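You operate a simulated robot arm through the tools that you are given. There is no shell and no other tool. Be economical: measure what you need, move in short steps, check, and stop when the job is done.

You are at the controls of a simulated robot arm. One attempt, no reset.

TASK
Plug the pump in, prime it, switch it on and open the blue valve.
Fine: plug in and three strokes of the yellow plunger before the switch.

It is judged by the outcome, as a careful person would: the job done as asked, and still so three seconds after it is handed in. It fails if anything else is knocked over, pushed out of place, dropped, spilled or broken.

THE ROBOT
A 7-joint arm with a fingered hand, fixed in place. Base frame: the origin is at the foot of the arm, x ahead of it, y to its left, z up; the work surface is at about z = 0.8. Readings come in m, degrees, newtons and seconds.
With the tool pointing down near the work surface it reaches from about 0.1 to 0.8 m from the base axis. Its first joint turns from -143.0 to 143.0 degrees. Payload 3 kg.
Tool frame: the origin (TCP) lies between the finger pads and is the grasp point; the fingertips stand 0.026 m ahead of it; z points along the fingers, y is the line along which they close. The gripper opens to 0.148 m. The gripper's body begins 0.073 m behind the TCP. The gripper is a hand of 3 fingers: y runs from the thumb to the fingers, the wrist lies at [0, 0, -0.229] in the tool frame, and closing takes about 1.5 s.
Orientation is that of the tool frame in the base frame, as a unit quaternion [x, y, z, w]. With the fingers straight down and closing along the base's y, the tool's x points along the base's -x, its y along +y and its z along -z.

THE INTERFACE
- The arm moves only by the tool arm_command. Its argument "steps" is a list of rows, each an object of numbers (a shift or turn left out is 0, a gripper value left out holds the last): "x", "y", "z": the shift along the base's x, y, z in units of 150 mm (1.0 is 150 mm); "ax", "ay", "az": the turn, a rotation vector about the base's x, y, z in units of 60 degrees (1.0 is 60 degrees). In form: [{"x": .., "y": .., "z": .., "ax": .., "ay": .., "az": ..}, ...]. A call has 1 to 8 rows; each row is the pose to reach, as a shift and turn from the pose commanded when the call began. "jaw" is the gripper command, from -1 (fully open) to 1 (shut), values between in proportion, set as the call begins (left out, the last holds). A call with a number of a shift or a turn outside -1 to 1 is refused whole. Rows are played at 5 a second. More than 0.05 m and 8.6 degrees between two rows, or a gripper value outside its range, and nothing of the call is played. Where a pose cannot be reached the arm comes as near as it can. A force on the tool above 40 N (or 10 N above the force at the start of the call, whichever is more), or a blocked arm, ends the call early, and 0.2 s more pass. Each finger travels about 0.153 m/s and halts on what it meets, pressing with about 22 N; the grip force reading is that of the motor and also rises with nothing between the fingers. The clock runs only during rows and for 0.2 s after the last one: add rows that repeat a pose to give the fingers time. The reply holds the time, the measured pose of the TCP, the force on the tool along the base axes, the opening and the grip force, in the units named above and with some noise, with the torque about the TCP (base axes, N m) and any sound that the robot's microphone picked up.
- Cameras (640 x 400 px; columns grow to the right, rows downward): "scene" is fixed at [0.051, -0.4989, 1.4836]; the picture's right is [0.68, -0.73, 0.00], its down [-0.41, -0.38, -0.83] and it looks along [0.61, 0.56, -0.56] (base axes); focal length 315 px, centre (320, 200). "wrist" rides on the gripper at [0.068, -0.039, -0.09] in the tool frame; the picture's right is [0.50, 0.87, 0.00], its down [-0.66, 0.38, -0.65] and it looks along [-0.57, 0.33, 0.76] (tool axes); focal length 222 px, centre (320, 200). There is no depth. A picture from a camera that has moved, and an enlarged one, comes with that camera's place and axes in the base frame and with its lens.
- capture(camera): a new picture of that camera. The clock stands still meanwhile.
- slide_trunk(by): slides the trunk up (or, below 0, down) by that many m; the arm rides with it, the base frame stays. It gives what a move gives, with no picture.
- finger_targets(finger1, finger2, thumb_bend): sets how far each is bent, from 0 (flat) to 1 (curled in); at 0.3 the hand is open as for a grip, at 0.7 the pads meet at the TCP. One left out holds its place. A second passes; each finger stops where it meets its share of the squeeze, and holds until it gets a number again. A gripper value or a shape takes the hand back. It gives what a move gives, with no picture; readings hold the bend of each and the force on the fingers (four entries, about 0 where the hand has none), thumb and palm.
- hand_shape(shape): the hand has 3 fingers and takes this shape, open, in about a second: jaw (thumb against the fingers, like two jaws); tri (thumb and two fingers); tip (a fingertip pinch); poke (one finger out to press); point (the index stretched); flat (the hand flat); cup (the hand cupped); fist (a fist). The gripper value then closes the fingers along that shape, each until it touches; the sizes above hold for jaw. It gives what a move gives, with no picture.
- enlarge(camera, box): a new picture of the part [left, top, right, bottom] of that camera's present view, enlarged. The clock stands still meanwhile.
- sign_off(): hands the job in; it is judged then, once.

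Go step by step. Nothing tells you positions but the pictures and the camera data: compare them with the known pose of the tool, close in by small moves and look again before you grip or let go. The budget is 120 turns and 68 pictures, counting those below and the enlarged ones. Unless the task says otherwise, let go and move clear before handing in, and close with one line.

The tools are called after "Request:" by a JSON object that holds its "fn" and its "kwargs". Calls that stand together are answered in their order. arm_command: Moves the arm, as the interface text tells. Its arguments: {"type":"object","properties":{"steps":{"type":"array","items":{"type":"object","properties":{"x":{"type":"number"},"y":{"type":"number"},"z":{"type":"number"},"ax":{"type":"number"},"ay":{"type":"number"},"az":{"type":"number"}}}},"jaw":{"type":"number"}},"required":["steps"]} The other tools are called the same way: slide_trunk (by) slides the trunk up or down; hand_shape (shape) gives the hand a shape; finger_targets (finger1, finger2, thumb_bend) moves the fingers one by one; capture (camera) takes a picture; enlarge (camera, box) takes an enlarged picture of a part of a camera's view; sign_off () hands the job in.

At the start:

```text
t: 0.0
tcp_pos: [0.5398, 0.5261, 1.2744]
tool_rot: [0.0, 1.0, 0.0, 0.0]
ft_force: [0.4, -0.9, -0.3]
wrist_torque: [0.02, -0.03, -0.04]
opening: 0.1479
gripper_force: 0.1
shape: jaw
bend: [0.3, 0.3, 0.3]
finger forces: [0.1, 0.0, 0.0, 0.0, 0.0, 0.1]
trunk travel left (down, up): [-0.825, 0.065]
```

scene: 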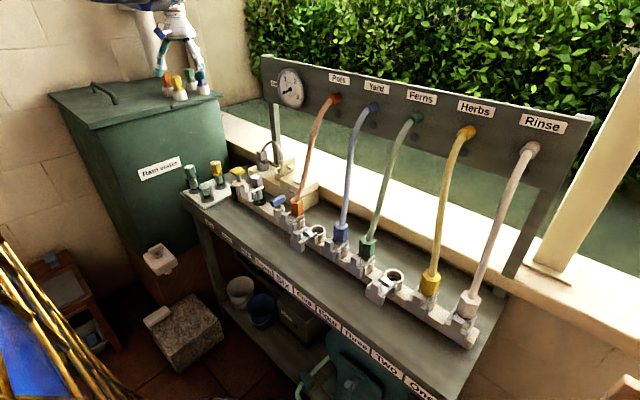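
wrist: 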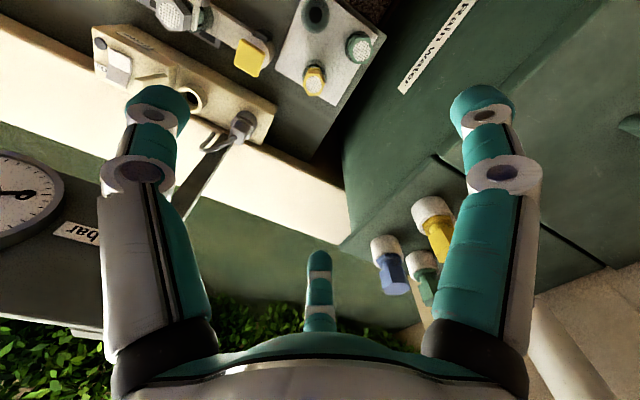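

I see a bench with a manifold of hoses, a power strip/pump at the left end and a rain-water tank. I'll look closer at the pump area.

Request:
{"fn": "enlarge", "kwargs": {"camera": "scene", "box": [170, 110, 330, 230]}}

Request:
{"fn": "enlarge", "kwargs": {"camera": "scene", "box": [260, 180, 500, 360]}}

Request:
{"fn": "enlarge", "kwargs": {"camera": "wrist", "box": [60, 0, 400, 220]}}

```text
3.33 times, centred on (250, 170) of scene
camera zoom: at [0.051, -0.4989, 1.4836], right [0.68, -0.73, 0.0], down [-0.41, -0.38, -0.83], along [0.61, 0.56, -0.56], focal length 1049 px, centre (553, 300)
```

zoom: 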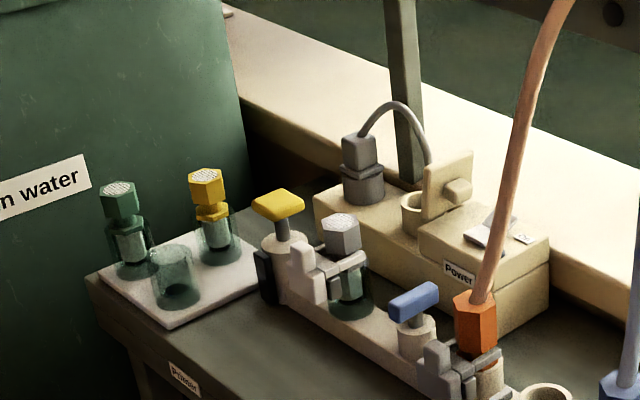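

```text
2.22 times, centred on (380, 270) of scene
camera zoom: at [0.051, -0.4989, 1.4836], right [0.68, -0.73, 0.0], down [-0.41, -0.38, -0.83], along [0.61, 0.56, -0.56], focal length 699 px, centre (187, 44)
```

zoom: 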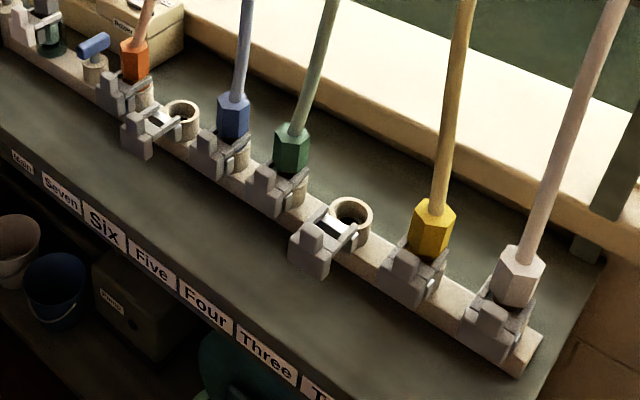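

```text
1.82 times, centred on (230, 110) of wrist
camera zoom: at [0.4726, 0.4868, 1.3644], right [-0.5, 0.87, 0.0], down [0.66, 0.38, 0.65], along [0.57, 0.33, -0.76], focal length 404 px, centre (484, 364)
```

zoom: 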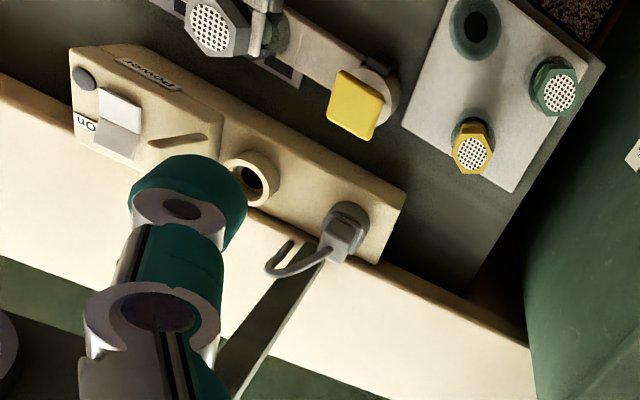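

I see the grey plug parked in a dummy holder, the live socket with a flap, a Power rocker, the yellow plunger and the blue lever. I'll move the wrist camera closer for triangulation.

Request:
{"fn": "arm_command", "kwargs": {"steps": [{"y": -0.25, "z": -0.1}, {"y": -0.5, "z": -0.2}, {"y": -0.75, "z": -0.3}, {"y": -1, "z": -0.4}, {"y": -1, "z": -0.4}]}}

Request:
{"fn": "capture", "kwargs": {"camera": "wrist"}}

```text
t: 1.2
tcp_pos: [0.5439, 0.3866, 1.2111]
tool_rot: [0.0, 1.0, 0.0, 0.0]
ft_force: [-0.8, -0.3, -1.7]
wrist_torque: [0.0, -0.09, -0.02]
opening: 0.148
gripper_force: 0.0
shape: jaw
bend: [0.3, 0.3, 0.3]
finger forces: [0.0, 0.0, 0.1, 0.1, 0.1, 0.0]
out of reach, approached as far as the arm can: row 4, 5
trunk travel left (down, up): [-0.825, 0.065]
```

```text
62 pictures are left
camera wrist: at [0.4771, 0.3471, 1.3006], right [-0.5, 0.87, 0.0], down [0.66, 0.38, 0.65], along [0.57, 0.33, -0.76], focal length 222 px, centre (320, 200)
```

wrist: 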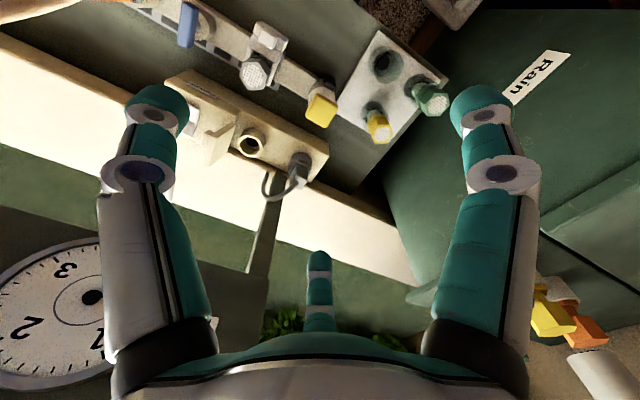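

The reach was limited at the present trunk height; I'll lower the trunk a little and look again.

Request:
{"fn": "slide_trunk", "kwargs": {"by": -0.1}}

Request:
{"fn": "arm_command", "kwargs": {"steps": [{"y": -0.2, "z": 0}, {"y": -0.4, "z": 0.0}, {"y": -0.4, "z": 0}]}}

Request:
{"fn": "capture", "kwargs": {"camera": "wrist"}}

Request:
{"fn": "capture", "kwargs": {"camera": "scene"}}

```text
t: 2.5
tcp_pos: [0.5436, 0.3862, 1.1099]
tool_rot: [0.0, 1.0, -0.001, -0.001]
ft_force: [-0.3, 0.5, 0.1]
wrist_torque: [-0.01, 0.0, 0.04]
opening: 0.148
gripper_force: 0.0
shape: jaw
bend: [0.3, 0.3, 0.3]
finger forces: [0.0, 0.0, 0.0, 0.1, 0.1, 0.0]
trunk travel left (down, up): [-0.725, 0.165]
```

```text
t: 3.3
tcp_pos: [0.5634, 0.3683, 1.1005]
tool_rot: [-0.001, 1.0, -0.001, 0.0]
ft_force: [0.5, 0.5, 0.5]
wrist_torque: [-0.01, 0.02, 0.0]
opening: 0.1478
gripper_force: 0.0
shape: jaw
bend: [0.3, 0.3, 0.3]
finger forces: [0.0, 0.0, 0.0, 0.0, 0.1, 0.0]
out of reach, approached as far as the arm can: row 1, 2, 3
trunk travel left (down, up): [-0.725, 0.165]
```

```text
61 pictures are left
camera wrist: at [0.496, 0.3296, 1.1899], right [-0.5, 0.87, 0.0], down [0.66, 0.38, 0.65], along [0.57, 0.33, -0.76], focal length 222 px, centre (320, 200)
```

wrist: 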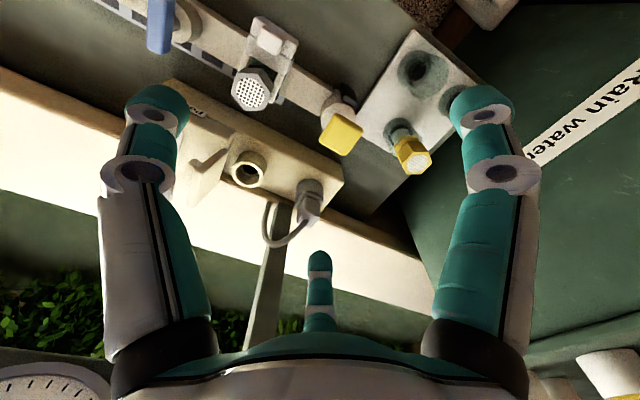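

```text
60 pictures are left
```

scene: 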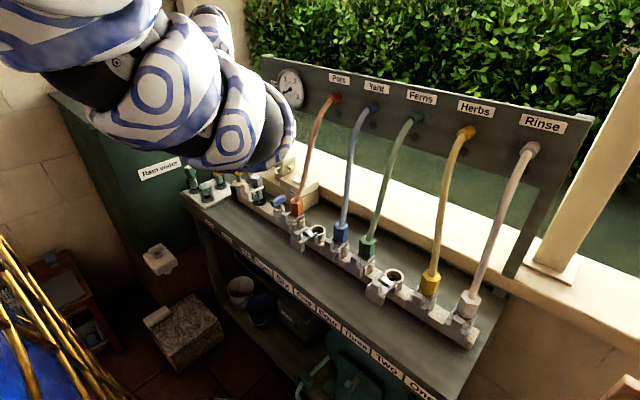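

The arm seems to work better reaching down from a high trunk. I'll raise the trunk fully and lower the arm instead.

Request:
{"fn": "slide_trunk", "kwargs": {"by": 0.165}}

Request:
{"fn": "arm_command", "kwargs": {"steps": [{"z": -0.3}, {"z": -0.6}, {"z": -0.9}, {"z": -1, "y": -0.2}, {"z": -1, "y": -0.4}, {"z": -1, "y": -0.4}]}}

Request:
{"fn": "capture", "kwargs": {"camera": "wrist"}}

```text
t: 5.2
tcp_pos: [0.5622, 0.3693, 1.265]
tool_rot: [0.001, 1.0, -0.001, -0.001]
ft_force: [-0.4, 0.4, -0.5]
wrist_torque: [-0.02, 0.01, -0.01]
opening: 0.1479
gripper_force: 0.1
shape: jaw
bend: [0.3, 0.3, 0.3]
finger forces: [0.1, 0.0, 0.0, 0.1, 0.1, 0.0]
trunk travel left (down, up): [-0.89, 0.0]
```

```text
t: 6.6
tcp_pos: [0.5617, 0.3082, 1.1157]
tool_rot: [0.001, 1.0, 0.0, -0.001]
ft_force: [0.0, 0.3, 0.4]
wrist_torque: [0.02, -0.04, 0.02]
opening: 0.148
gripper_force: 0.0
shape: jaw
bend: [0.3, 0.3, 0.3]
finger forces: [0.1, 0.1, 0.1, 0.0, 0.1, 0.1]
trunk travel left (down, up): [-0.89, 0.0]
```

```text
59 pictures are left
camera wrist: at [0.4945, 0.2693, 1.2053], right [-0.5, 0.87, 0.0], down [0.66, 0.38, 0.65], along [0.57, 0.33, -0.76], focal length 222 px, centre (320, 200)
```

wrist: 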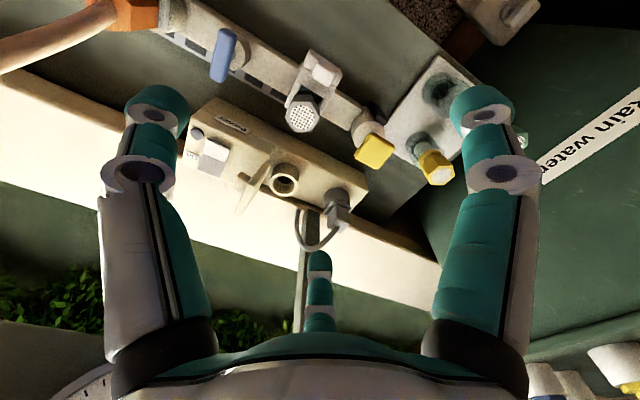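

The arm reaches now. Triangulated: plug (0.72,0.445,0.92), socket (0.72,0.33,0.89), plunger (0.59,0.414,0.917), rocker (0.73,0.21,0.89), blue lever (0.586,0.19,0.905). I'll check details.

Request:
{"fn": "enlarge", "kwargs": {"camera": "wrist", "box": [180, 80, 380, 205]}}

Request:
{"fn": "enlarge", "kwargs": {"camera": "wrist", "box": [240, 130, 400, 255]}}

Request:
{"fn": "enlarge", "kwargs": {"camera": "wrist", "box": [180, 10, 440, 180]}}

```text
3.20 times, centred on (280, 142) of wrist
camera zoom: at [0.4945, 0.2693, 1.2053], right [-0.5, 0.87, 0.0], down [0.66, 0.38, 0.65], along [0.57, 0.33, -0.76], focal length 711 px, centre (448, 384)
```

zoom: 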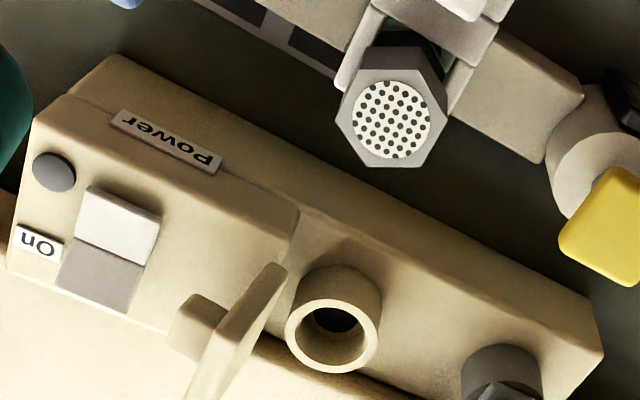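

```text
3.20 times, centred on (320, 192) of wrist
camera zoom: at [0.4945, 0.2693, 1.2053], right [-0.5, 0.87, 0.0], down [0.66, 0.38, 0.65], along [0.57, 0.33, -0.76], focal length 711 px, centre (320, 224)
```

zoom: 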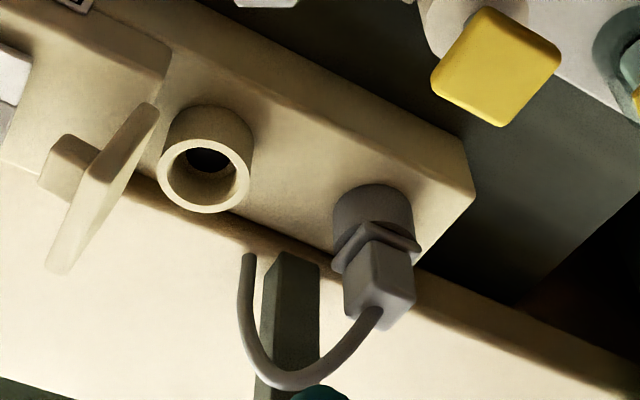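

```text
2.35 times, centred on (310, 95) of wrist
camera zoom: at [0.4945, 0.2693, 1.2053], right [-0.5, 0.87, 0.0], down [0.66, 0.38, 0.65], along [0.57, 0.33, -0.76], focal length 523 px, centre (344, 447)
```

zoom: 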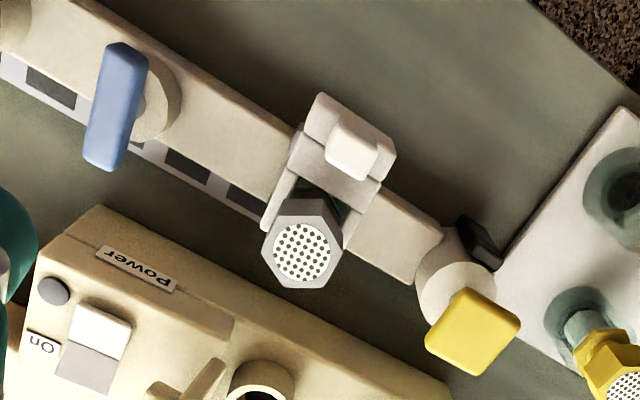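

The hand is three-fingered, radially arranged. I'll part-close it in free air to see how the fingers travel.

Request:
{"fn": "arm_command", "kwargs": {"steps": [{}, {}, {}, {}, {}], "jaw": 0.35}}

Request:
{"fn": "capture", "kwargs": {"camera": "wrist"}}

```text
t: 7.8
tcp_pos: [0.5628, 0.3082, 1.1154]
tool_rot: [0.0, 1.0, -0.001, -0.001]
ft_force: [0.2, 0.0, 0.0]
wrist_torque: [-0.01, 0.01, -0.05]
opening: 0.0485
gripper_force: 0.1
shape: jaw
bend: [0.77, 0.77, 0.7]
finger forces: [0.0, 0.1, 0.0, 0.0, 0.0, 0.0]
trunk travel left (down, up): [-0.89, 0.0]
```

```text
55 pictures are left
camera wrist: at [0.4959, 0.2693, 1.2055], right [-0.5, 0.87, 0.0], down [0.66, 0.38, 0.65], along [0.57, 0.33, -0.76], focal length 222 px, centre (320, 200)
```

wrist: 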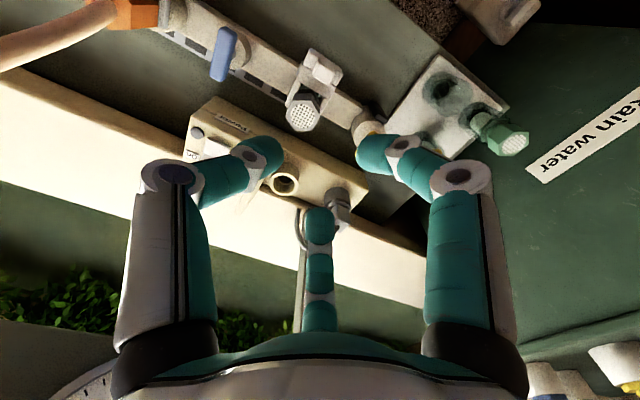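

The fingers curl in radially with knuckles ~6–7 cm out, so I must mind the post and cord near the plug. I'll look again from the scene camera at the flap and plug.

Request:
{"fn": "enlarge", "kwargs": {"camera": "scene", "box": [220, 130, 320, 200]}}

Request:
{"fn": "enlarge", "kwargs": {"camera": "wrist", "box": [180, 90, 300, 220]}}

```text
5.71 times, centred on (270, 165) of scene
camera zoom: at [0.051, -0.4989, 1.4836], right [0.68, -0.73, 0.0], down [-0.41, -0.38, -0.83], along [0.61, 0.56, -0.56], focal length 1798 px, centre (606, 400)
```

zoom: 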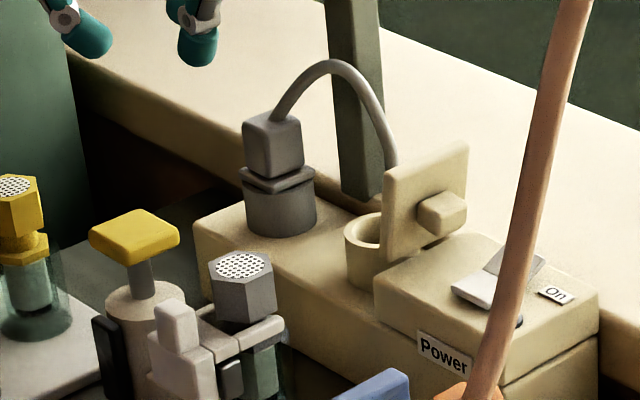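

```text
3.08 times, centred on (240, 155) of wrist
camera zoom: at [0.4959, 0.2693, 1.2055], right [-0.5, 0.87, 0.0], down [0.66, 0.38, 0.65], along [0.57, 0.33, -0.76], focal length 684 px, centre (566, 338)
```

zoom: 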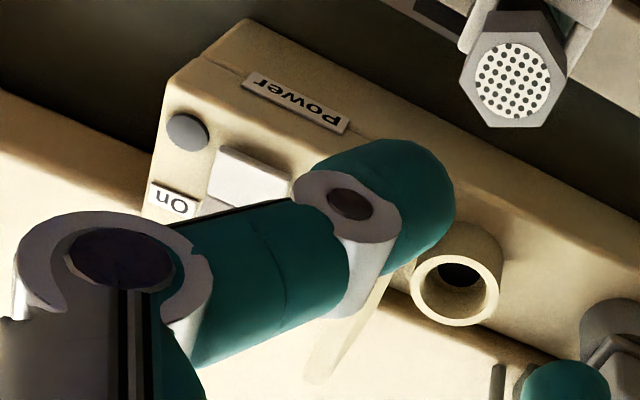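

The plug sits upright in a grey holder, its body top at about z 0.94; the flap stands beside the socket at y≈0.29 and a post stands near the plug. I'll see whether the "tip" shape gives a two-finger opposing pinch, which would clear both.

Request:
{"fn": "hand_shape", "kwargs": {"shape": "tip"}}

Request:
{"fn": "arm_command", "kwargs": {"steps": [{}, {}, {}, {}, {}], "jaw": 0.35}}

Request:
{"fn": "capture", "kwargs": {"camera": "wrist"}}

```text
t: 8.7
tcp_pos: [0.5627, 0.3076, 1.1155]
tool_rot: [0.0, 1.0, 0.0, -0.001]
ft_force: [0.0, -0.9, -0.5]
wrist_torque: [-0.02, 0.0, 0.02]
opening: 0.1479
gripper_force: 0.2
shape: tip
bend: [0.3, 0.3, 0.3]
finger forces: [0.0, 0.1, 0.0, 0.1, 0.0, 0.0]
trunk travel left (down, up): [-0.89, 0.0]
```

```text
t: 9.9
tcp_pos: [0.5632, 0.3087, 1.115]
tool_rot: [0.0, 1.0, -0.001, 0.0]
ft_force: [-0.7, -0.4, -0.2]
wrist_torque: [0.0, -0.01, 0.01]
opening: 0.0486
gripper_force: 0.1
shape: tip
bend: [0.77, 0.77, 0.7]
finger forces: [0.1, 0.1, 0.1, 0.1, 0.1, 0.0]
trunk travel left (down, up): [-0.89, 0.0]
```

```text
52 pictures are left
camera wrist: at [0.4959, 0.2694, 1.2055], right [-0.5, 0.87, 0.0], down [0.66, 0.38, 0.65], along [0.57, 0.33, -0.76], focal length 222 px, centre (320, 200)
```

wrist: 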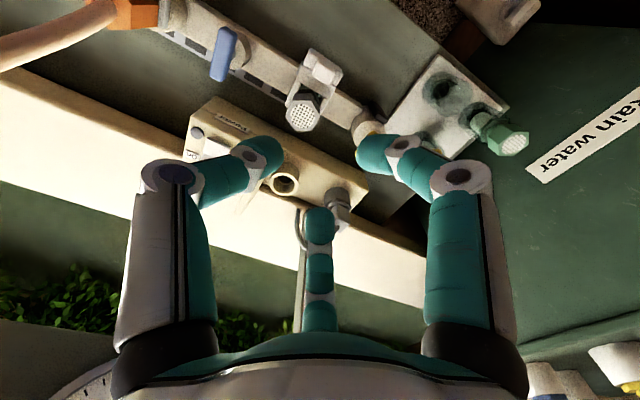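

"tip" closes the same way, so I grip with three fingers, leaning the wrist away (toward −x,+y) from board, post and flap. First yaw −30° and shift in y, then lean.

Request:
{"fn": "arm_command", "kwargs": {"steps": [{"y": 0.18, "az": -0.1}, {"y": 0.36, "az": -0.2}, {"y": 0.54, "az": -0.3}, {"y": 0.72, "az": -0.4}, {"y": 0.87, "az": -0.5}, {"y": 0.87, "az": -0.5}], "jaw": 0.0}}

Request:
{"fn": "arm_command", "kwargs": {"steps": [{"ax": -0.065, "ay": -0.065}, {"ax": -0.13, "ay": -0.13}, {"ax": -0.195, "ay": -0.195}, {"ax": -0.26, "ay": -0.26}, {"ax": -0.26, "ay": -0.26}]}}

Request:
{"fn": "capture", "kwargs": {"camera": "wrist"}}

```text
t: 11.3
tcp_pos: [0.5621, 0.4396, 1.1139]
tool_rot: [0.259, 0.966, 0.0, -0.001]
ft_force: [-0.3, -0.6, 1.4]
wrist_torque: [0.02, 0.03, -0.03]
opening: 0.0737
gripper_force: 0.1
shape: tip
bend: [0.36, 0.36, 0.7]
finger forces: [0.2, 0.0, 0.1, 0.0, 0.0, 0.0]
trunk travel left (down, up): [-0.89, 0.0]
```

```text
t: 12.5
tcp_pos: [0.5626, 0.4399, 1.1147]
tool_rot: [0.254, 0.948, -0.097, 0.165]
ft_force: [0.5, -0.2, -0.3]
wrist_torque: [-0.02, 0.05, 0.0]
opening: 0.0734
gripper_force: 0.1
shape: tip
bend: [0.36, 0.36, 0.7]
finger forces: [0.1, 0.0, 0.0, 0.0, 0.1, 0.1]
trunk travel left (down, up): [-0.89, 0.0]
```

```text
51 pictures are left
camera wrist: at [0.4645, 0.4599, 1.1773], right [0.04, 0.96, -0.27], down [0.56, 0.2, 0.81], along [0.83, -0.18, -0.53], focal length 222 px, centre (320, 200)
```

wrist: 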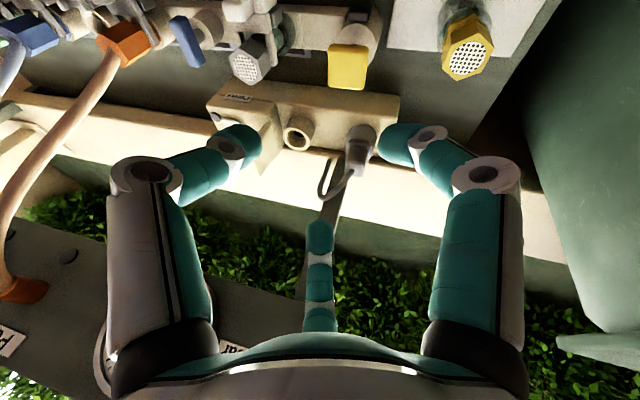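

In "tip" the digits don't move symmetrically; I'll return to the jaw shape at mid opening and check.

Request:
{"fn": "hand_shape", "kwargs": {"shape": "jaw"}}

Request:
{"fn": "arm_command", "kwargs": {"steps": [{}, {}, {}, {}, {}], "jaw": 0.0}}

Request:
{"fn": "capture", "kwargs": {"camera": "wrist"}}

```text
t: 13.4
tcp_pos: [0.5632, 0.4393, 1.1145]
tool_rot: [0.255, 0.948, -0.096, 0.165]
ft_force: [0.2, -0.9, 0.2]
wrist_torque: [0.03, -0.04, -0.02]
opening: 0.1482
gripper_force: 0.1
shape: jaw
bend: [0.3, 0.3, 0.3]
finger forces: [0.1, 0.0, 0.0, 0.1, 0.0, 0.1]
trunk travel left (down, up): [-0.89, 0.0]
```

```text
t: 14.6
tcp_pos: [0.5627, 0.4393, 1.1148]
tool_rot: [0.254, 0.948, -0.097, 0.164]
ft_force: [-0.7, 0.8, 1.0]
wrist_torque: [0.01, -0.02, 0.01]
opening: 0.0747
gripper_force: 0.1
shape: jaw
bend: [0.36, 0.36, 0.7]
finger forces: [0.0, 0.0, 0.0, 0.1, 0.0, 0.0]
trunk travel left (down, up): [-0.89, 0.0]
```

```text
50 pictures are left
camera wrist: at [0.4639, 0.4603, 1.1775], right [0.04, 0.96, -0.27], down [0.56, 0.2, 0.81], along [0.83, -0.18, -0.53], focal length 222 px, centre (320, 200)
```

wrist: 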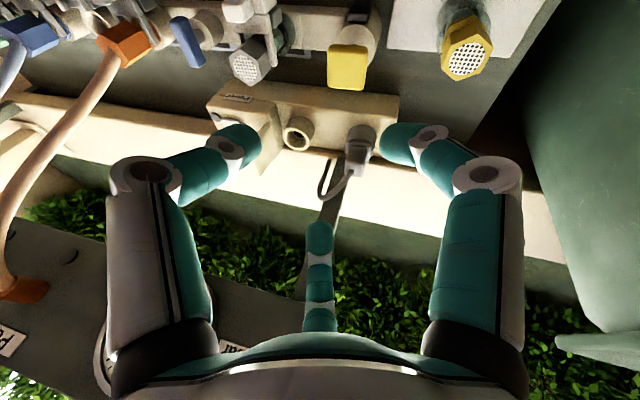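

The digits are roughly symmetric at this opening. Moving above the plug now.

Request:
{"fn": "arm_command", "kwargs": {"steps": [{"x": 0.24, "z": -0.1}, {"x": 0.48, "z": -0.2}, {"x": 0.72, "z": -0.3}, {"x": 0.97, "z": -0.45}, {"x": 0.97, "z": -0.45}]}}

Request:
{"fn": "capture", "kwargs": {"camera": "wrist"}}

Request:
{"fn": "enlarge", "kwargs": {"camera": "scene", "box": [190, 70, 350, 190]}}

```text
t: 15.8
tcp_pos: [0.6197, 0.4016, 1.0842]
tool_rot: [0.254, 0.948, -0.097, 0.164]
ft_force: [-0.2, 0.0, 0.3]
wrist_torque: [0.01, -0.02, 0.0]
opening: 0.0745
gripper_force: 0.0
shape: jaw
bend: [0.36, 0.36, 0.7]
finger forces: [0.0, 0.0, 0.1, 0.1, 0.1, 0.2]
out of reach, approached as far as the arm can: row 1, 2, 3, 4, 5
trunk travel left (down, up): [-0.89, 0.0]
```

```text
49 pictures are left
camera wrist: at [0.5212, 0.4219, 1.147], right [0.04, 0.96, -0.27], down [0.56, 0.2, 0.81], along [0.83, -0.18, -0.53], focal length 222 px, centre (320, 200)
```

wrist: 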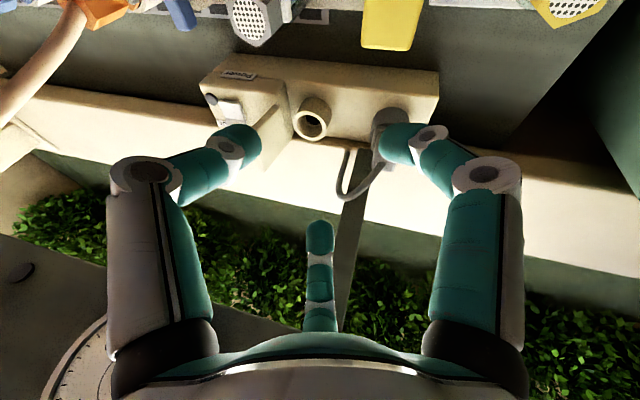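

```text
3.33 times, centred on (270, 130) of scene
camera zoom: at [0.051, -0.4989, 1.4836], right [0.68, -0.73, 0.0], down [-0.41, -0.38, -0.83], along [0.61, 0.56, -0.56], focal length 1049 px, centre (487, 433)
```

zoom: 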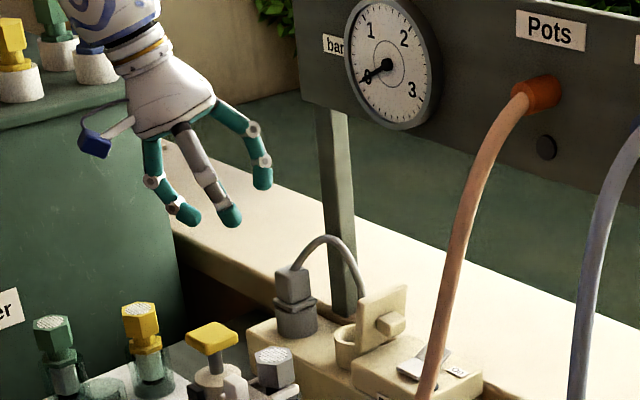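

The plug sits at ~0.85 m radius, so the lean must go toward the base instead. I'll undo this lean, adjust yaw, and lean toward the base.

Request:
{"fn": "arm_command", "kwargs": {"steps": [{"x": -0.1, "ax": 0.087, "ay": 0.087}, {"x": -0.2, "ax": 0.173, "ay": 0.173}, {"x": -0.3, "ax": 0.26, "ay": 0.26}, {"x": -0.3, "ax": 0.26, "ay": 0.26}]}}

Request:
{"fn": "arm_command", "kwargs": {"steps": [{"az": 0.133}, {"az": 0.133}]}}

Request:
{"fn": "arm_command", "kwargs": {"steps": [{"ax": 0.063, "ay": -0.104}, {"ax": 0.127, "ay": -0.208}, {"ax": 0.19, "ay": -0.312}, {"ax": 0.19, "ay": -0.312}]}}

Request:
{"fn": "arm_command", "kwargs": {"steps": [{"x": 0.25, "y": 0.05}, {"x": 0.5, "y": 0.1}, {"x": 0.75, "y": 0.15}, {"x": 0.9, "y": 0.2}, {"x": 0.9, "y": 0.2}]}}

```text
t: 16.8
tcp_pos: [0.5738, 0.399, 1.0848]
tool_rot: [0.259, 0.966, 0.0, -0.001]
ft_force: [-0.5, 0.0, 0.9]
wrist_torque: [-0.07, -0.02, 0.0]
opening: 0.0743
gripper_force: 0.0
shape: jaw
bend: [0.36, 0.36, 0.7]
finger forces: [0.1, 0.0, 0.0, 0.0, 0.0, 0.0]
trunk travel left (down, up): [-0.89, 0.0]
```

```text
t: 17.4
tcp_pos: [0.5741, 0.401, 1.085]
tool_rot: [0.19, 0.982, -0.001, -0.001]
ft_force: [-0.4, -0.4, 1.3]
wrist_torque: [0.02, -0.02, -0.01]
opening: 0.0745
gripper_force: 0.1
shape: jaw
bend: [0.36, 0.36, 0.7]
finger forces: [0.0, 0.1, 0.0, 0.0, 0.0, 0.0]
trunk travel left (down, up): [-0.89, 0.0]
```

```text
t: 18.4
tcp_pos: [0.5761, 0.3987, 1.0843]
tool_rot: [0.188, 0.964, 0.128, 0.14]
ft_force: [0.1, -0.5, 0.6]
wrist_torque: [0.01, 0.01, 0.01]
opening: 0.074
gripper_force: 0.0
shape: jaw
bend: [0.36, 0.36, 0.7]
finger forces: [0.0, 0.0, 0.0, 0.0, 0.0, 0.0]
trunk travel left (down, up): [-0.89, 0.0]
```

```text
t: 19.6
tcp_pos: [0.7066, 0.4302, 1.0841]
tool_rot: [0.187, 0.964, 0.127, 0.138]
ft_force: [-19.1, -2.7, -10.4]
wrist_torque: [0.11, -0.48, -0.11]
opening: 0.0682
gripper_force: 0.1
shape: jaw
bend: [0.36, 0.77, 0.7]
finger forces: [0.0, 19.8, 0.0, 0.0, 0.1, 0.0]
trunk travel left (down, up): [-0.89, 0.0]
```

It reaches now, but finger 2 pressed on something (the post). I'll back off 4 cm at once and look.

Request:
{"fn": "arm_command", "kwargs": {"steps": [{"x": -0.27}, {"x": -0.27}]}}

Request:
{"fn": "capture", "kwargs": {"camera": "wrist"}}

Request:
{"fn": "enlarge", "kwargs": {"camera": "scene", "box": [190, 70, 350, 190]}}

```text
t: 20.2
tcp_pos: [0.6701, 0.4323, 1.0853]
tool_rot: [0.188, 0.964, 0.129, 0.139]
ft_force: [0.9, -0.3, -0.2]
wrist_torque: [-0.03, 0.02, -0.01]
opening: 0.0741
gripper_force: 0.0
shape: jaw
bend: [0.36, 0.36, 0.7]
finger forces: [0.0, 0.0, 0.1, 0.1, 0.0, 0.1]
trunk travel left (down, up): [-0.89, 0.0]
```

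```text
47 pictures are left
camera wrist: at [0.5683, 0.4053, 1.143], right [-0.16, 0.98, 0.15], down [0.5, -0.05, 0.87], along [0.85, 0.21, -0.48], focal length 222 px, centre (320, 200)
```

wrist: 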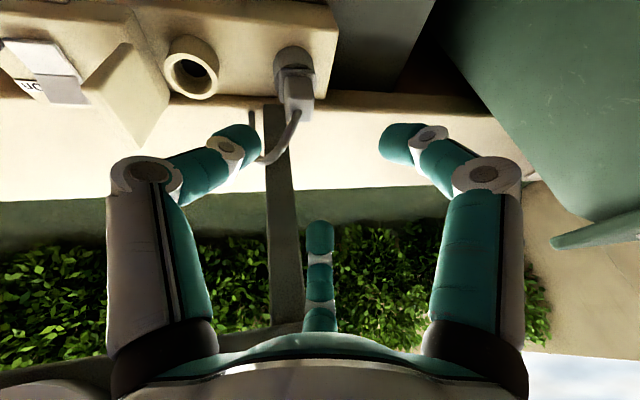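

```text
3.33 times, centred on (270, 130) of scene
camera zoom: at [0.051, -0.4989, 1.4836], right [0.68, -0.73, 0.0], down [-0.41, -0.38, -0.83], along [0.61, 0.56, -0.56], focal length 1049 px, centre (487, 433)
```

zoom: 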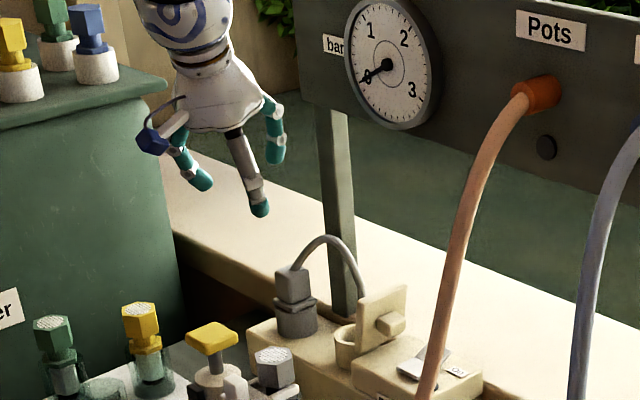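

The post (y≈0.40–0.43, front x≈0.765) was touched; nothing displaced. I'll shift y, yaw 7° more for clearance, and go lower before moving forward over the plug (≈0.72, 0.44).

Request:
{"fn": "arm_command", "kwargs": {"steps": [{"y": 0.09, "z": -0.15, "az": 0.06}, {"y": 0.09, "z": -0.35, "az": 0.117}, {"y": 0.09, "z": -0.47, "az": 0.117}, {"y": 0.09, "z": -0.47, "az": 0.117}]}}

Request:
{"fn": "arm_command", "kwargs": {"steps": [{"x": 0.11}, {"x": 0.22}, {"x": 0.22}]}}

Request:
{"fn": "capture", "kwargs": {"camera": "wrist"}}

Request:
{"fn": "enlarge", "kwargs": {"camera": "scene", "box": [200, 90, 320, 190]}}

```text
t: 21.2
tcp_pos: [0.6692, 0.444, 1.016]
tool_rot: [0.127, 0.974, 0.135, 0.131]
ft_force: [-0.3, 0.5, 0.0]
wrist_torque: [-0.03, 0.03, -0.02]
opening: 0.0741
gripper_force: 0.0
shape: jaw
bend: [0.36, 0.36, 0.7]
finger forces: [0.0, 0.1, 0.0, 0.1, 0.0, 0.1]
trunk travel left (down, up): [-0.89, 0.0]
```

```text
t: 22.0
tcp_pos: [0.7007, 0.4442, 1.0168]
tool_rot: [0.129, 0.974, 0.135, 0.131]
ft_force: [-0.4, 0.1, 0.5]
wrist_torque: [-0.06, -0.02, -0.02]
opening: 0.0743
gripper_force: 0.0
shape: jaw
bend: [0.36, 0.36, 0.7]
finger forces: [0.0, 0.0, 0.1, 0.0, 0.1, 0.0]
trunk travel left (down, up): [-0.89, 0.0]
```

```text
45 pictures are left
camera wrist: at [0.6039, 0.406, 1.0726], right [-0.28, 0.95, 0.15], down [0.5, 0.01, 0.87], along [0.82, 0.32, -0.48], focal length 222 px, centre (320, 200)
```

wrist: 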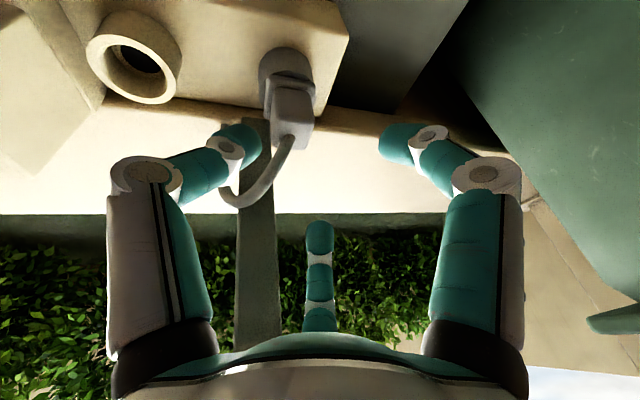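

```text
4.00 times, centred on (260, 140) of scene
camera zoom: at [0.051, -0.4989, 1.4836], right [0.68, -0.73, 0.0], down [-0.41, -0.38, -0.83], along [0.61, 0.56, -0.56], focal length 1259 px, centre (560, 440)
```

zoom: 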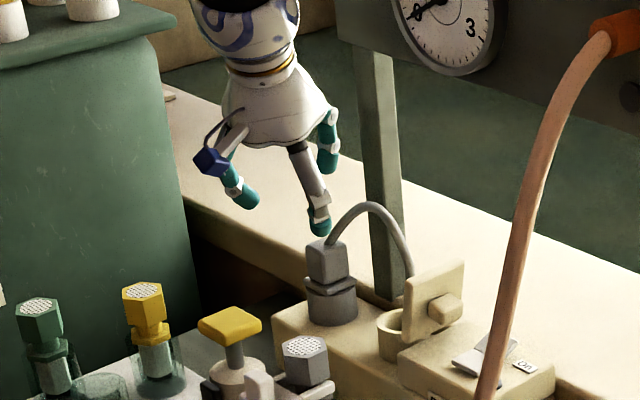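

The plug is at about (0.715, 0.437), top z≈0.95; the hand is just behind it. Align and descend with fingers straddling the body.

Request:
{"fn": "arm_command", "kwargs": {"steps": [{"x": 0.095, "y": -0.045}, {"x": 0.095, "y": -0.045, "z": -0.12}, {"x": 0.095, "y": -0.045, "z": -0.24}, {"x": 0.095, "y": -0.045, "z": -0.24}]}}

Request:
{"fn": "capture", "kwargs": {"camera": "wrist"}}

Request:
{"fn": "enlarge", "kwargs": {"camera": "scene", "box": [230, 100, 310, 170]}}

```text
t: 23.0
tcp_pos: [0.705, 0.4323, 1.0014]
tool_rot: [0.129, 0.974, 0.136, 0.131]
ft_force: [-0.4, 0.2, 0.3]
wrist_torque: [0.02, -0.01, 0.0]
opening: 0.0739
gripper_force: 0.2
shape: jaw
bend: [0.36, 0.36, 0.7]
finger forces: [0.1, 0.1, 0.0, 0.0, 0.0, 0.0]
out of reach, approached as far as the arm can: row 1, 2, 3, 4
trunk travel left (down, up): [-0.89, 0.0]
```

```text
43 pictures are left
camera wrist: at [0.6078, 0.3934, 1.0588], right [-0.28, 0.95, 0.15], down [0.5, 0.01, 0.86], along [0.82, 0.32, -0.48], focal length 222 px, centre (320, 200)
```

wrist: 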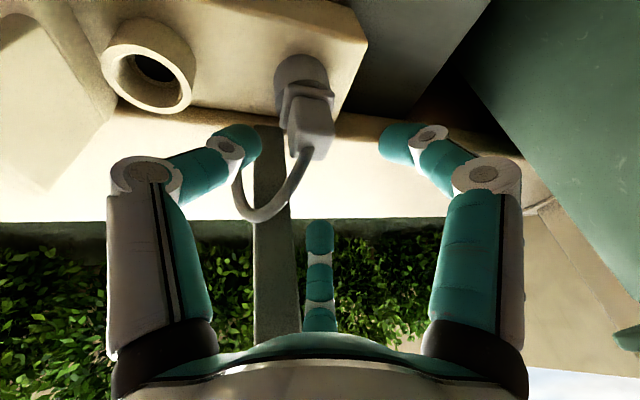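

```text
5.71 times, centred on (270, 135) of scene
camera zoom: at [0.051, -0.4989, 1.4836], right [0.68, -0.73, 0.0], down [-0.41, -0.38, -0.83], along [0.61, 0.56, -0.56], focal length 1798 px, centre (606, 571)
```

zoom: 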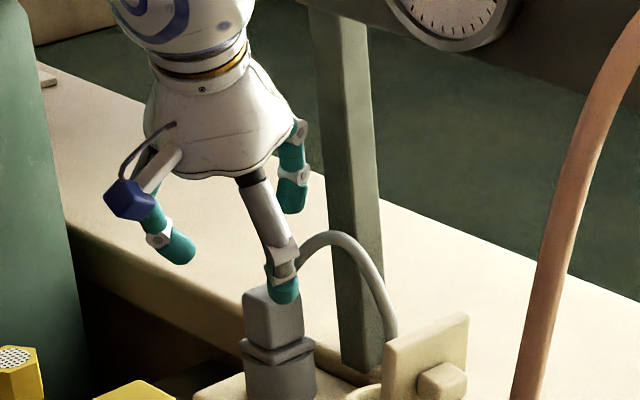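

The arm is at its radial limit with this trunk height. I'll back off, raise the arm relative to the trunk, lower the trunk, then come forward again.

Request:
{"fn": "arm_command", "kwargs": {"steps": [{"x": -0.2, "z": 0.1}, {"x": -0.4, "z": 0.3}, {"x": -0.45, "z": 0.6}, {"x": -0.45, "z": 0.9}, {"x": -0.45, "z": 1.0}, {"x": -0.45, "z": 1.0}]}}

Request:
{"fn": "slide_trunk", "kwargs": {"by": -0.14}}

Request:
{"fn": "arm_command", "kwargs": {"steps": [{"x": 0.2}, {"x": 0.4}, {"x": 0.5}, {"x": 0.5}]}}

```text
t: 24.4
tcp_pos: [0.6393, 0.4305, 1.1508]
tool_rot: [0.128, 0.974, 0.136, 0.132]
ft_force: [0.8, -1.0, 0.1]
wrist_torque: [-0.01, 0.02, 0.0]
opening: 0.0741
gripper_force: 0.0
shape: jaw
bend: [0.36, 0.36, 0.7]
finger forces: [0.0, 0.0, 0.1, 0.0, 0.0, 0.1]
trunk travel left (down, up): [-0.89, 0.0]
```

```text
t: 26.1
tcp_pos: [0.6387, 0.4316, 1.0122]
tool_rot: [0.128, 0.974, 0.135, 0.132]
ft_force: [0.0, -1.0, -0.3]
wrist_torque: [-0.01, 0.03, 0.02]
opening: 0.0743
gripper_force: 0.1
shape: jaw
bend: [0.36, 0.36, 0.7]
finger forces: [0.1, 0.0, 0.0, 0.0, 0.0, 0.1]
trunk travel left (down, up): [-0.75, 0.14]
```

```text
t: 27.1
tcp_pos: [0.7136, 0.4331, 1.0107]
tool_rot: [0.128, 0.974, 0.136, 0.131]
ft_force: [0.5, -0.1, 0.5]
wrist_torque: [0.0, 0.0, 0.04]
opening: 0.0739
gripper_force: 0.0
shape: jaw
bend: [0.36, 0.36, 0.7]
finger forces: [0.0, 0.0, 0.0, 0.1, 0.1, 0.1]
trunk travel left (down, up): [-0.75, 0.14]
```

That works. Adjust y and descend partway.

Request:
{"fn": "arm_command", "kwargs": {"steps": [{"x": 0.01, "y": 0.025, "z": -0.1}, {"x": 0.01, "y": 0.025, "z": -0.22}, {"x": 0.01, "y": 0.025, "z": -0.22}]}}

Request:
{"fn": "capture", "kwargs": {"camera": "wrist"}}

Request:
{"fn": "enlarge", "kwargs": {"camera": "scene", "box": [230, 110, 310, 180]}}

```text
t: 27.9
tcp_pos: [0.7146, 0.4346, 0.9799]
tool_rot: [0.128, 0.974, 0.136, 0.131]
ft_force: [0.3, 0.3, 0.2]
wrist_torque: [-0.03, 0.03, 0.01]
opening: 0.0739
gripper_force: 0.0
shape: jaw
bend: [0.36, 0.36, 0.7]
finger forces: [0.1, 0.1, 0.1, 0.0, 0.1, 0.0]
trunk travel left (down, up): [-0.75, 0.14]
```

```text
41 pictures are left
camera wrist: at [0.6178, 0.3967, 1.0356], right [-0.28, 0.95, 0.15], down [0.5, 0.01, 0.87], along [0.82, 0.32, -0.48], focal length 222 px, centre (320, 200)
```

wrist: 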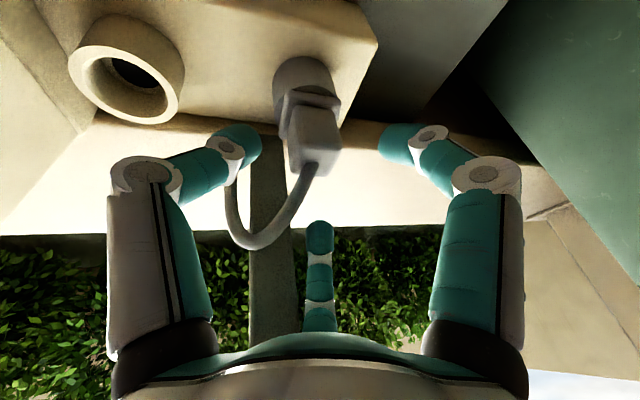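

```text
5.71 times, centred on (270, 145) of scene
camera zoom: at [0.051, -0.4989, 1.4836], right [0.68, -0.73, 0.0], down [-0.41, -0.38, -0.83], along [0.61, 0.56, -0.56], focal length 1798 px, centre (606, 514)
```

zoom: 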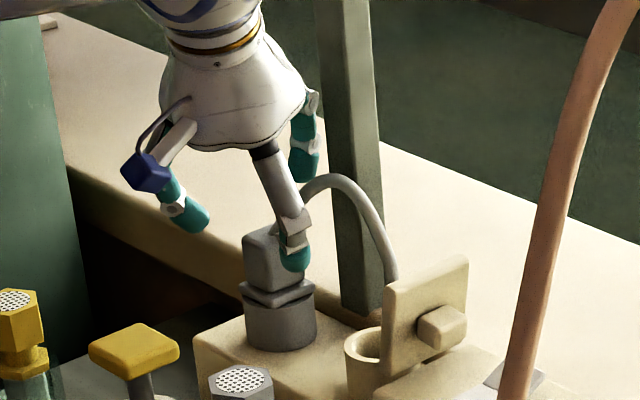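

Well aligned. Descend to TCP z≈0.943 and close.

Request:
{"fn": "arm_command", "kwargs": {"steps": [{"z": -0.08}, {"z": -0.16}, {"z": -0.245}, {"z": -0.245}]}}

Request:
{"fn": "capture", "kwargs": {"camera": "wrist"}}

```text
t: 28.9
tcp_pos: [0.7139, 0.4354, 0.942]
tool_rot: [0.127, 0.974, 0.136, 0.132]
ft_force: [0.0, -0.2, -0.5]
wrist_torque: [0.04, -0.02, 0.0]
opening: 0.074
gripper_force: 0.1
shape: jaw
bend: [0.36, 0.36, 0.7]
finger forces: [0.1, 0.0, 0.0, 0.1, 0.0, 0.0]
trunk travel left (down, up): [-0.75, 0.14]
```

```text
39 pictures are left
camera wrist: at [0.6171, 0.3968, 0.999], right [-0.28, 0.95, 0.15], down [0.5, 0.01, 0.87], along [0.82, 0.32, -0.48], focal length 222 px, centre (320, 200)
```

wrist: 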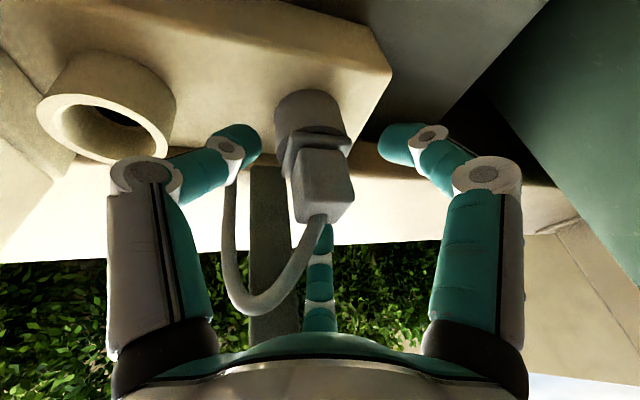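

The body stands between the three digits. Closing.

Request:
{"fn": "arm_command", "kwargs": {"steps": [{}, {}, {}, {}, {}, {}, {}, {}], "jaw": 1.0}}

Request:
{"fn": "capture", "kwargs": {"camera": "wrist"}}

```text
t: 30.7
tcp_pos: [0.7139, 0.4338, 0.9423]
tool_rot: [0.128, 0.974, 0.136, 0.131]
ft_force: [0.7, -0.8, 1.7]
wrist_torque: [-0.04, 0.02, 0.01]
opening: 0.0322
gripper_force: 21.9
shape: jaw
bend: [0.76, 0.76, 0.7]
finger forces: [20.4, 18.7, 0.1, 0.1, 18.8, 0.1]
trunk travel left (down, up): [-0.75, 0.14]
```

```text
38 pictures are left
camera wrist: at [0.6171, 0.3968, 0.9991], right [-0.28, 0.95, 0.15], down [0.5, 0.01, 0.87], along [0.82, 0.32, -0.48], focal length 222 px, centre (320, 200)
```

wrist: 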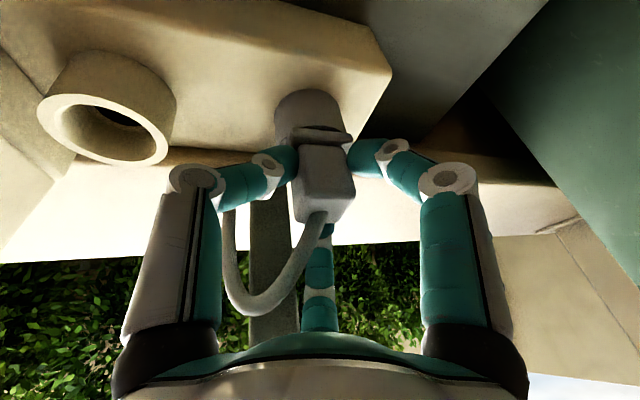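

Firm grip on all three digits. Lifting straight up slowly.

Request:
{"fn": "arm_command", "kwargs": {"steps": [{"z": 0.06}, {"z": 0.13}, {"z": 0.2}, {"z": 0.27}, {"z": 0.33}, {"z": 0.33}]}}

Request:
{"fn": "enlarge", "kwargs": {"camera": "scene", "box": [230, 100, 310, 190]}}

Request:
{"fn": "capture", "kwargs": {"camera": "wrist"}}

```text
t: 32.1
tcp_pos: [0.7159, 0.4347, 0.9907]
tool_rot: [0.128, 0.974, 0.136, 0.131]
ft_force: [-0.3, 0.3, -0.7]
wrist_torque: [0.01, 0.02, -0.02]
opening: 0.0322
gripper_force: 22.8
shape: jaw
bend: [0.76, 0.76, 0.7]
finger forces: [20.3, 18.5, 0.0, 0.0, 18.2, 0.1]
trunk travel left (down, up): [-0.75, 0.14]
```

```text
4.44 times, centred on (270, 145) of scene
camera zoom: at [0.051, -0.4989, 1.4836], right [0.68, -0.73, 0.0], down [-0.41, -0.38, -0.83], along [0.61, 0.56, -0.56], focal length 1399 px, centre (542, 444)
```

zoom: 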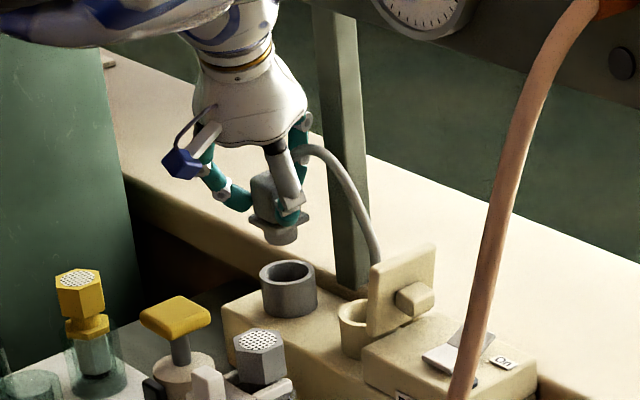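

```text
36 pictures are left
camera wrist: at [0.6175, 0.3968, 1.0481], right [-0.28, 0.95, 0.15], down [0.5, 0.01, 0.86], along [0.82, 0.32, -0.48], focal length 222 px, centre (320, 200)
```

wrist: 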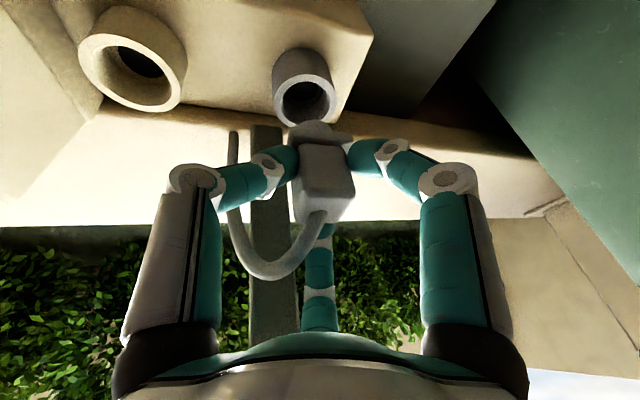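

The plug has a round nose, so yaw is free. I'll pull back in x (to pass the post), turn −33° so no finger lands on the flap, and move to the socket's y (≈0.331).

Request:
{"fn": "arm_command", "kwargs": {"steps": [{"x": -0.25}, {"x": -0.4, "az": -0.13}, {"x": -0.4, "y": -0.23, "az": -0.26}, {"x": -0.4, "y": -0.46, "az": -0.39}, {"x": -0.4, "y": -0.69, "az": -0.52}, {"x": -0.4, "y": -0.69, "az": -0.55}, {"x": -0.4, "y": -0.69, "az": -0.55}]}}

Request:
{"fn": "capture", "kwargs": {"camera": "wrist"}}

Request:
{"fn": "enlarge", "kwargs": {"camera": "scene", "box": [230, 100, 320, 190]}}

```text
t: 33.7
tcp_pos: [0.6547, 0.3313, 0.9911]
tool_rot: [0.4, 0.897, 0.093, 0.164]
ft_force: [-0.3, 0.9, -0.6]
wrist_torque: [0.0, 0.04, -0.02]
opening: 0.0319
gripper_force: 22.3
shape: jaw
bend: [0.76, 0.77, 0.7]
finger forces: [19.4, 17.9, 0.0, 0.0, 18.4, 0.0]
trunk travel left (down, up): [-0.75, 0.14]
```

```text
35 pictures are left
camera wrist: at [0.5518, 0.3528, 1.0478], right [0.28, 0.95, 0.15], down [0.43, -0.26, 0.87], along [0.86, -0.18, -0.48], focal length 222 px, centre (320, 200)
```

wrist: 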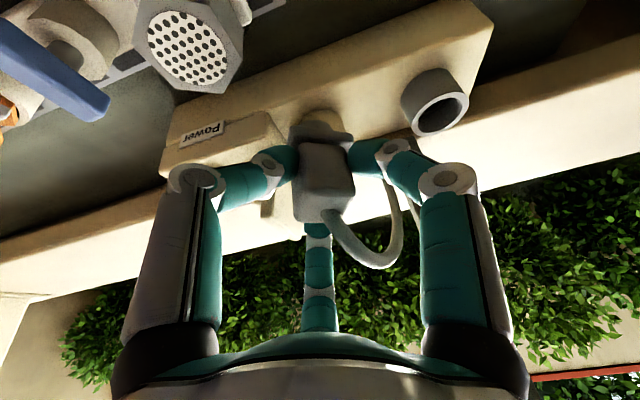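

```text
4.44 times, centred on (275, 145) of scene
camera zoom: at [0.051, -0.4989, 1.4836], right [0.68, -0.73, 0.0], down [-0.41, -0.38, -0.83], along [0.61, 0.56, -0.56], focal length 1399 px, centre (520, 444)
```

zoom: 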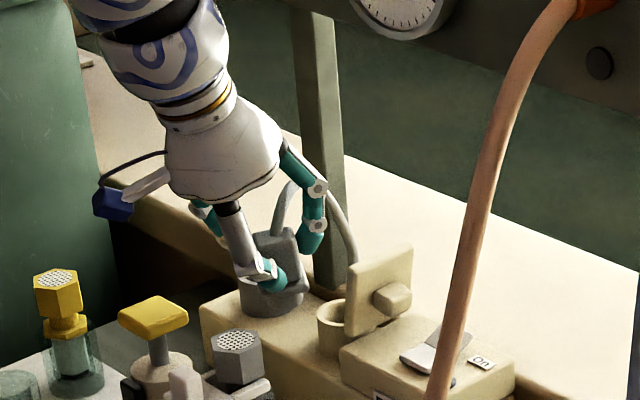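

Clear of everything, cord free. Move forward over the socket.

Request:
{"fn": "arm_command", "kwargs": {"steps": [{"x": 0.13}, {"x": 0.26}, {"x": 0.395}, {"x": 0.395}]}}

Request:
{"fn": "capture", "kwargs": {"camera": "wrist"}}

Request:
{"fn": "enlarge", "kwargs": {"camera": "scene", "box": [240, 110, 310, 180]}}

```text
t: 34.7
tcp_pos: [0.7125, 0.3315, 0.9915]
tool_rot: [0.4, 0.897, 0.093, 0.164]
ft_force: [-0.1, 0.3, -1.7]
wrist_torque: [-0.02, 0.0, -0.01]
opening: 0.032
gripper_force: 22.4
shape: jaw
bend: [0.76, 0.77, 0.7]
finger forces: [18.0, 17.8, 0.1, 0.1, 18.6, 0.0]
trunk travel left (down, up): [-0.75, 0.14]
```

```text
33 pictures are left
camera wrist: at [0.6111, 0.3524, 1.0484], right [0.28, 0.95, 0.15], down [0.43, -0.26, 0.87], along [0.86, -0.18, -0.48], focal length 222 px, centre (320, 200)
```

wrist: 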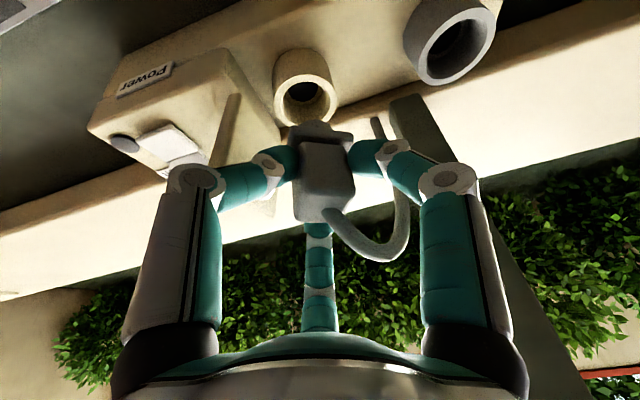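

```text
5.71 times, centred on (275, 145) of scene
camera zoom: at [0.051, -0.4989, 1.4836], right [0.68, -0.73, 0.0], down [-0.41, -0.38, -0.83], along [0.61, 0.56, -0.56], focal length 1798 px, centre (577, 514)
```

zoom: 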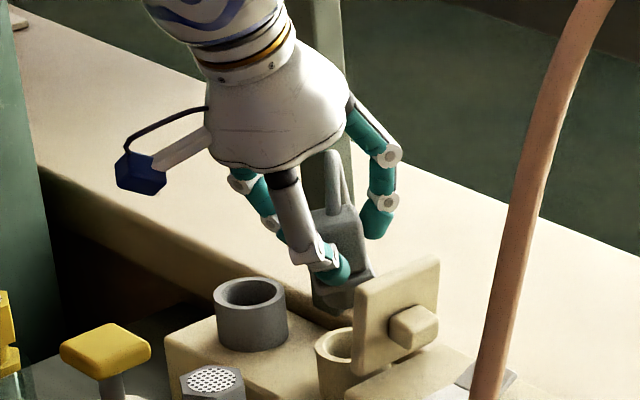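

The socket hole appears exactly where the holder hole did after lifting, so alignment is good. Descend slowly.

Request:
{"fn": "arm_command", "kwargs": {"steps": [{"z": -0.05}, {"z": -0.1}, {"z": -0.15}, {"z": -0.2}, {"z": -0.2}]}}

Request:
{"fn": "enlarge", "kwargs": {"camera": "scene", "box": [240, 120, 310, 190]}}

Request:
{"fn": "capture", "kwargs": {"camera": "wrist"}}

```text
t: 35.9
tcp_pos: [0.7133, 0.332, 0.9611]
tool_rot: [0.398, 0.898, 0.093, 0.165]
ft_force: [-0.2, 0.1, -0.5]
wrist_torque: [0.0, -0.01, -0.03]
opening: 0.0314
gripper_force: 22.0
shape: jaw
bend: [0.76, 0.77, 0.7]
finger forces: [16.2, 17.0, 0.0, 0.0, 19.4, 0.0]
trunk travel left (down, up): [-0.75, 0.14]
```

```text
5.71 times, centred on (275, 155) of scene
camera zoom: at [0.051, -0.4989, 1.4836], right [0.68, -0.73, 0.0], down [-0.41, -0.38, -0.83], along [0.61, 0.56, -0.56], focal length 1798 px, centre (577, 457)
```

zoom: 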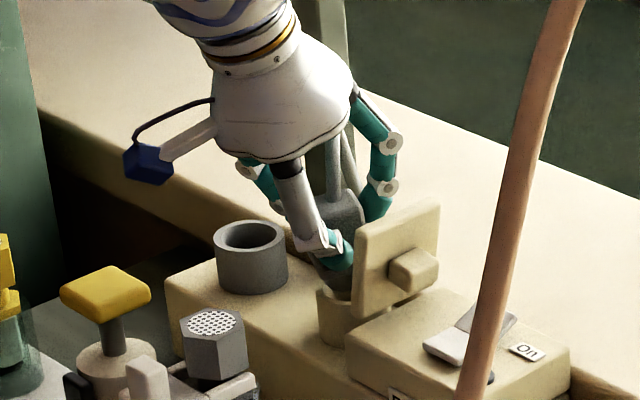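

```text
30 pictures are left
camera wrist: at [0.6117, 0.3528, 1.0179], right [0.28, 0.95, 0.15], down [0.43, -0.26, 0.86], along [0.86, -0.18, -0.48], focal length 222 px, centre (320, 200)
```

wrist: 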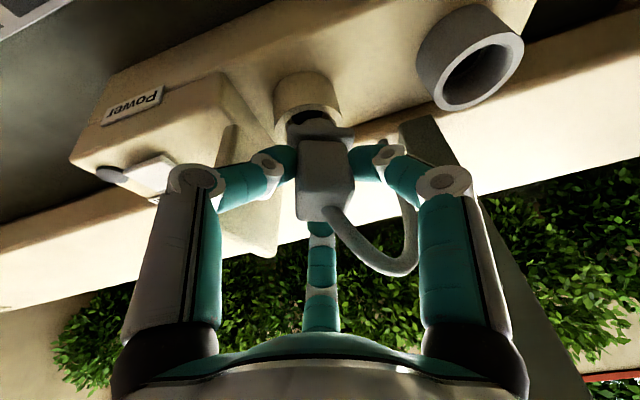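

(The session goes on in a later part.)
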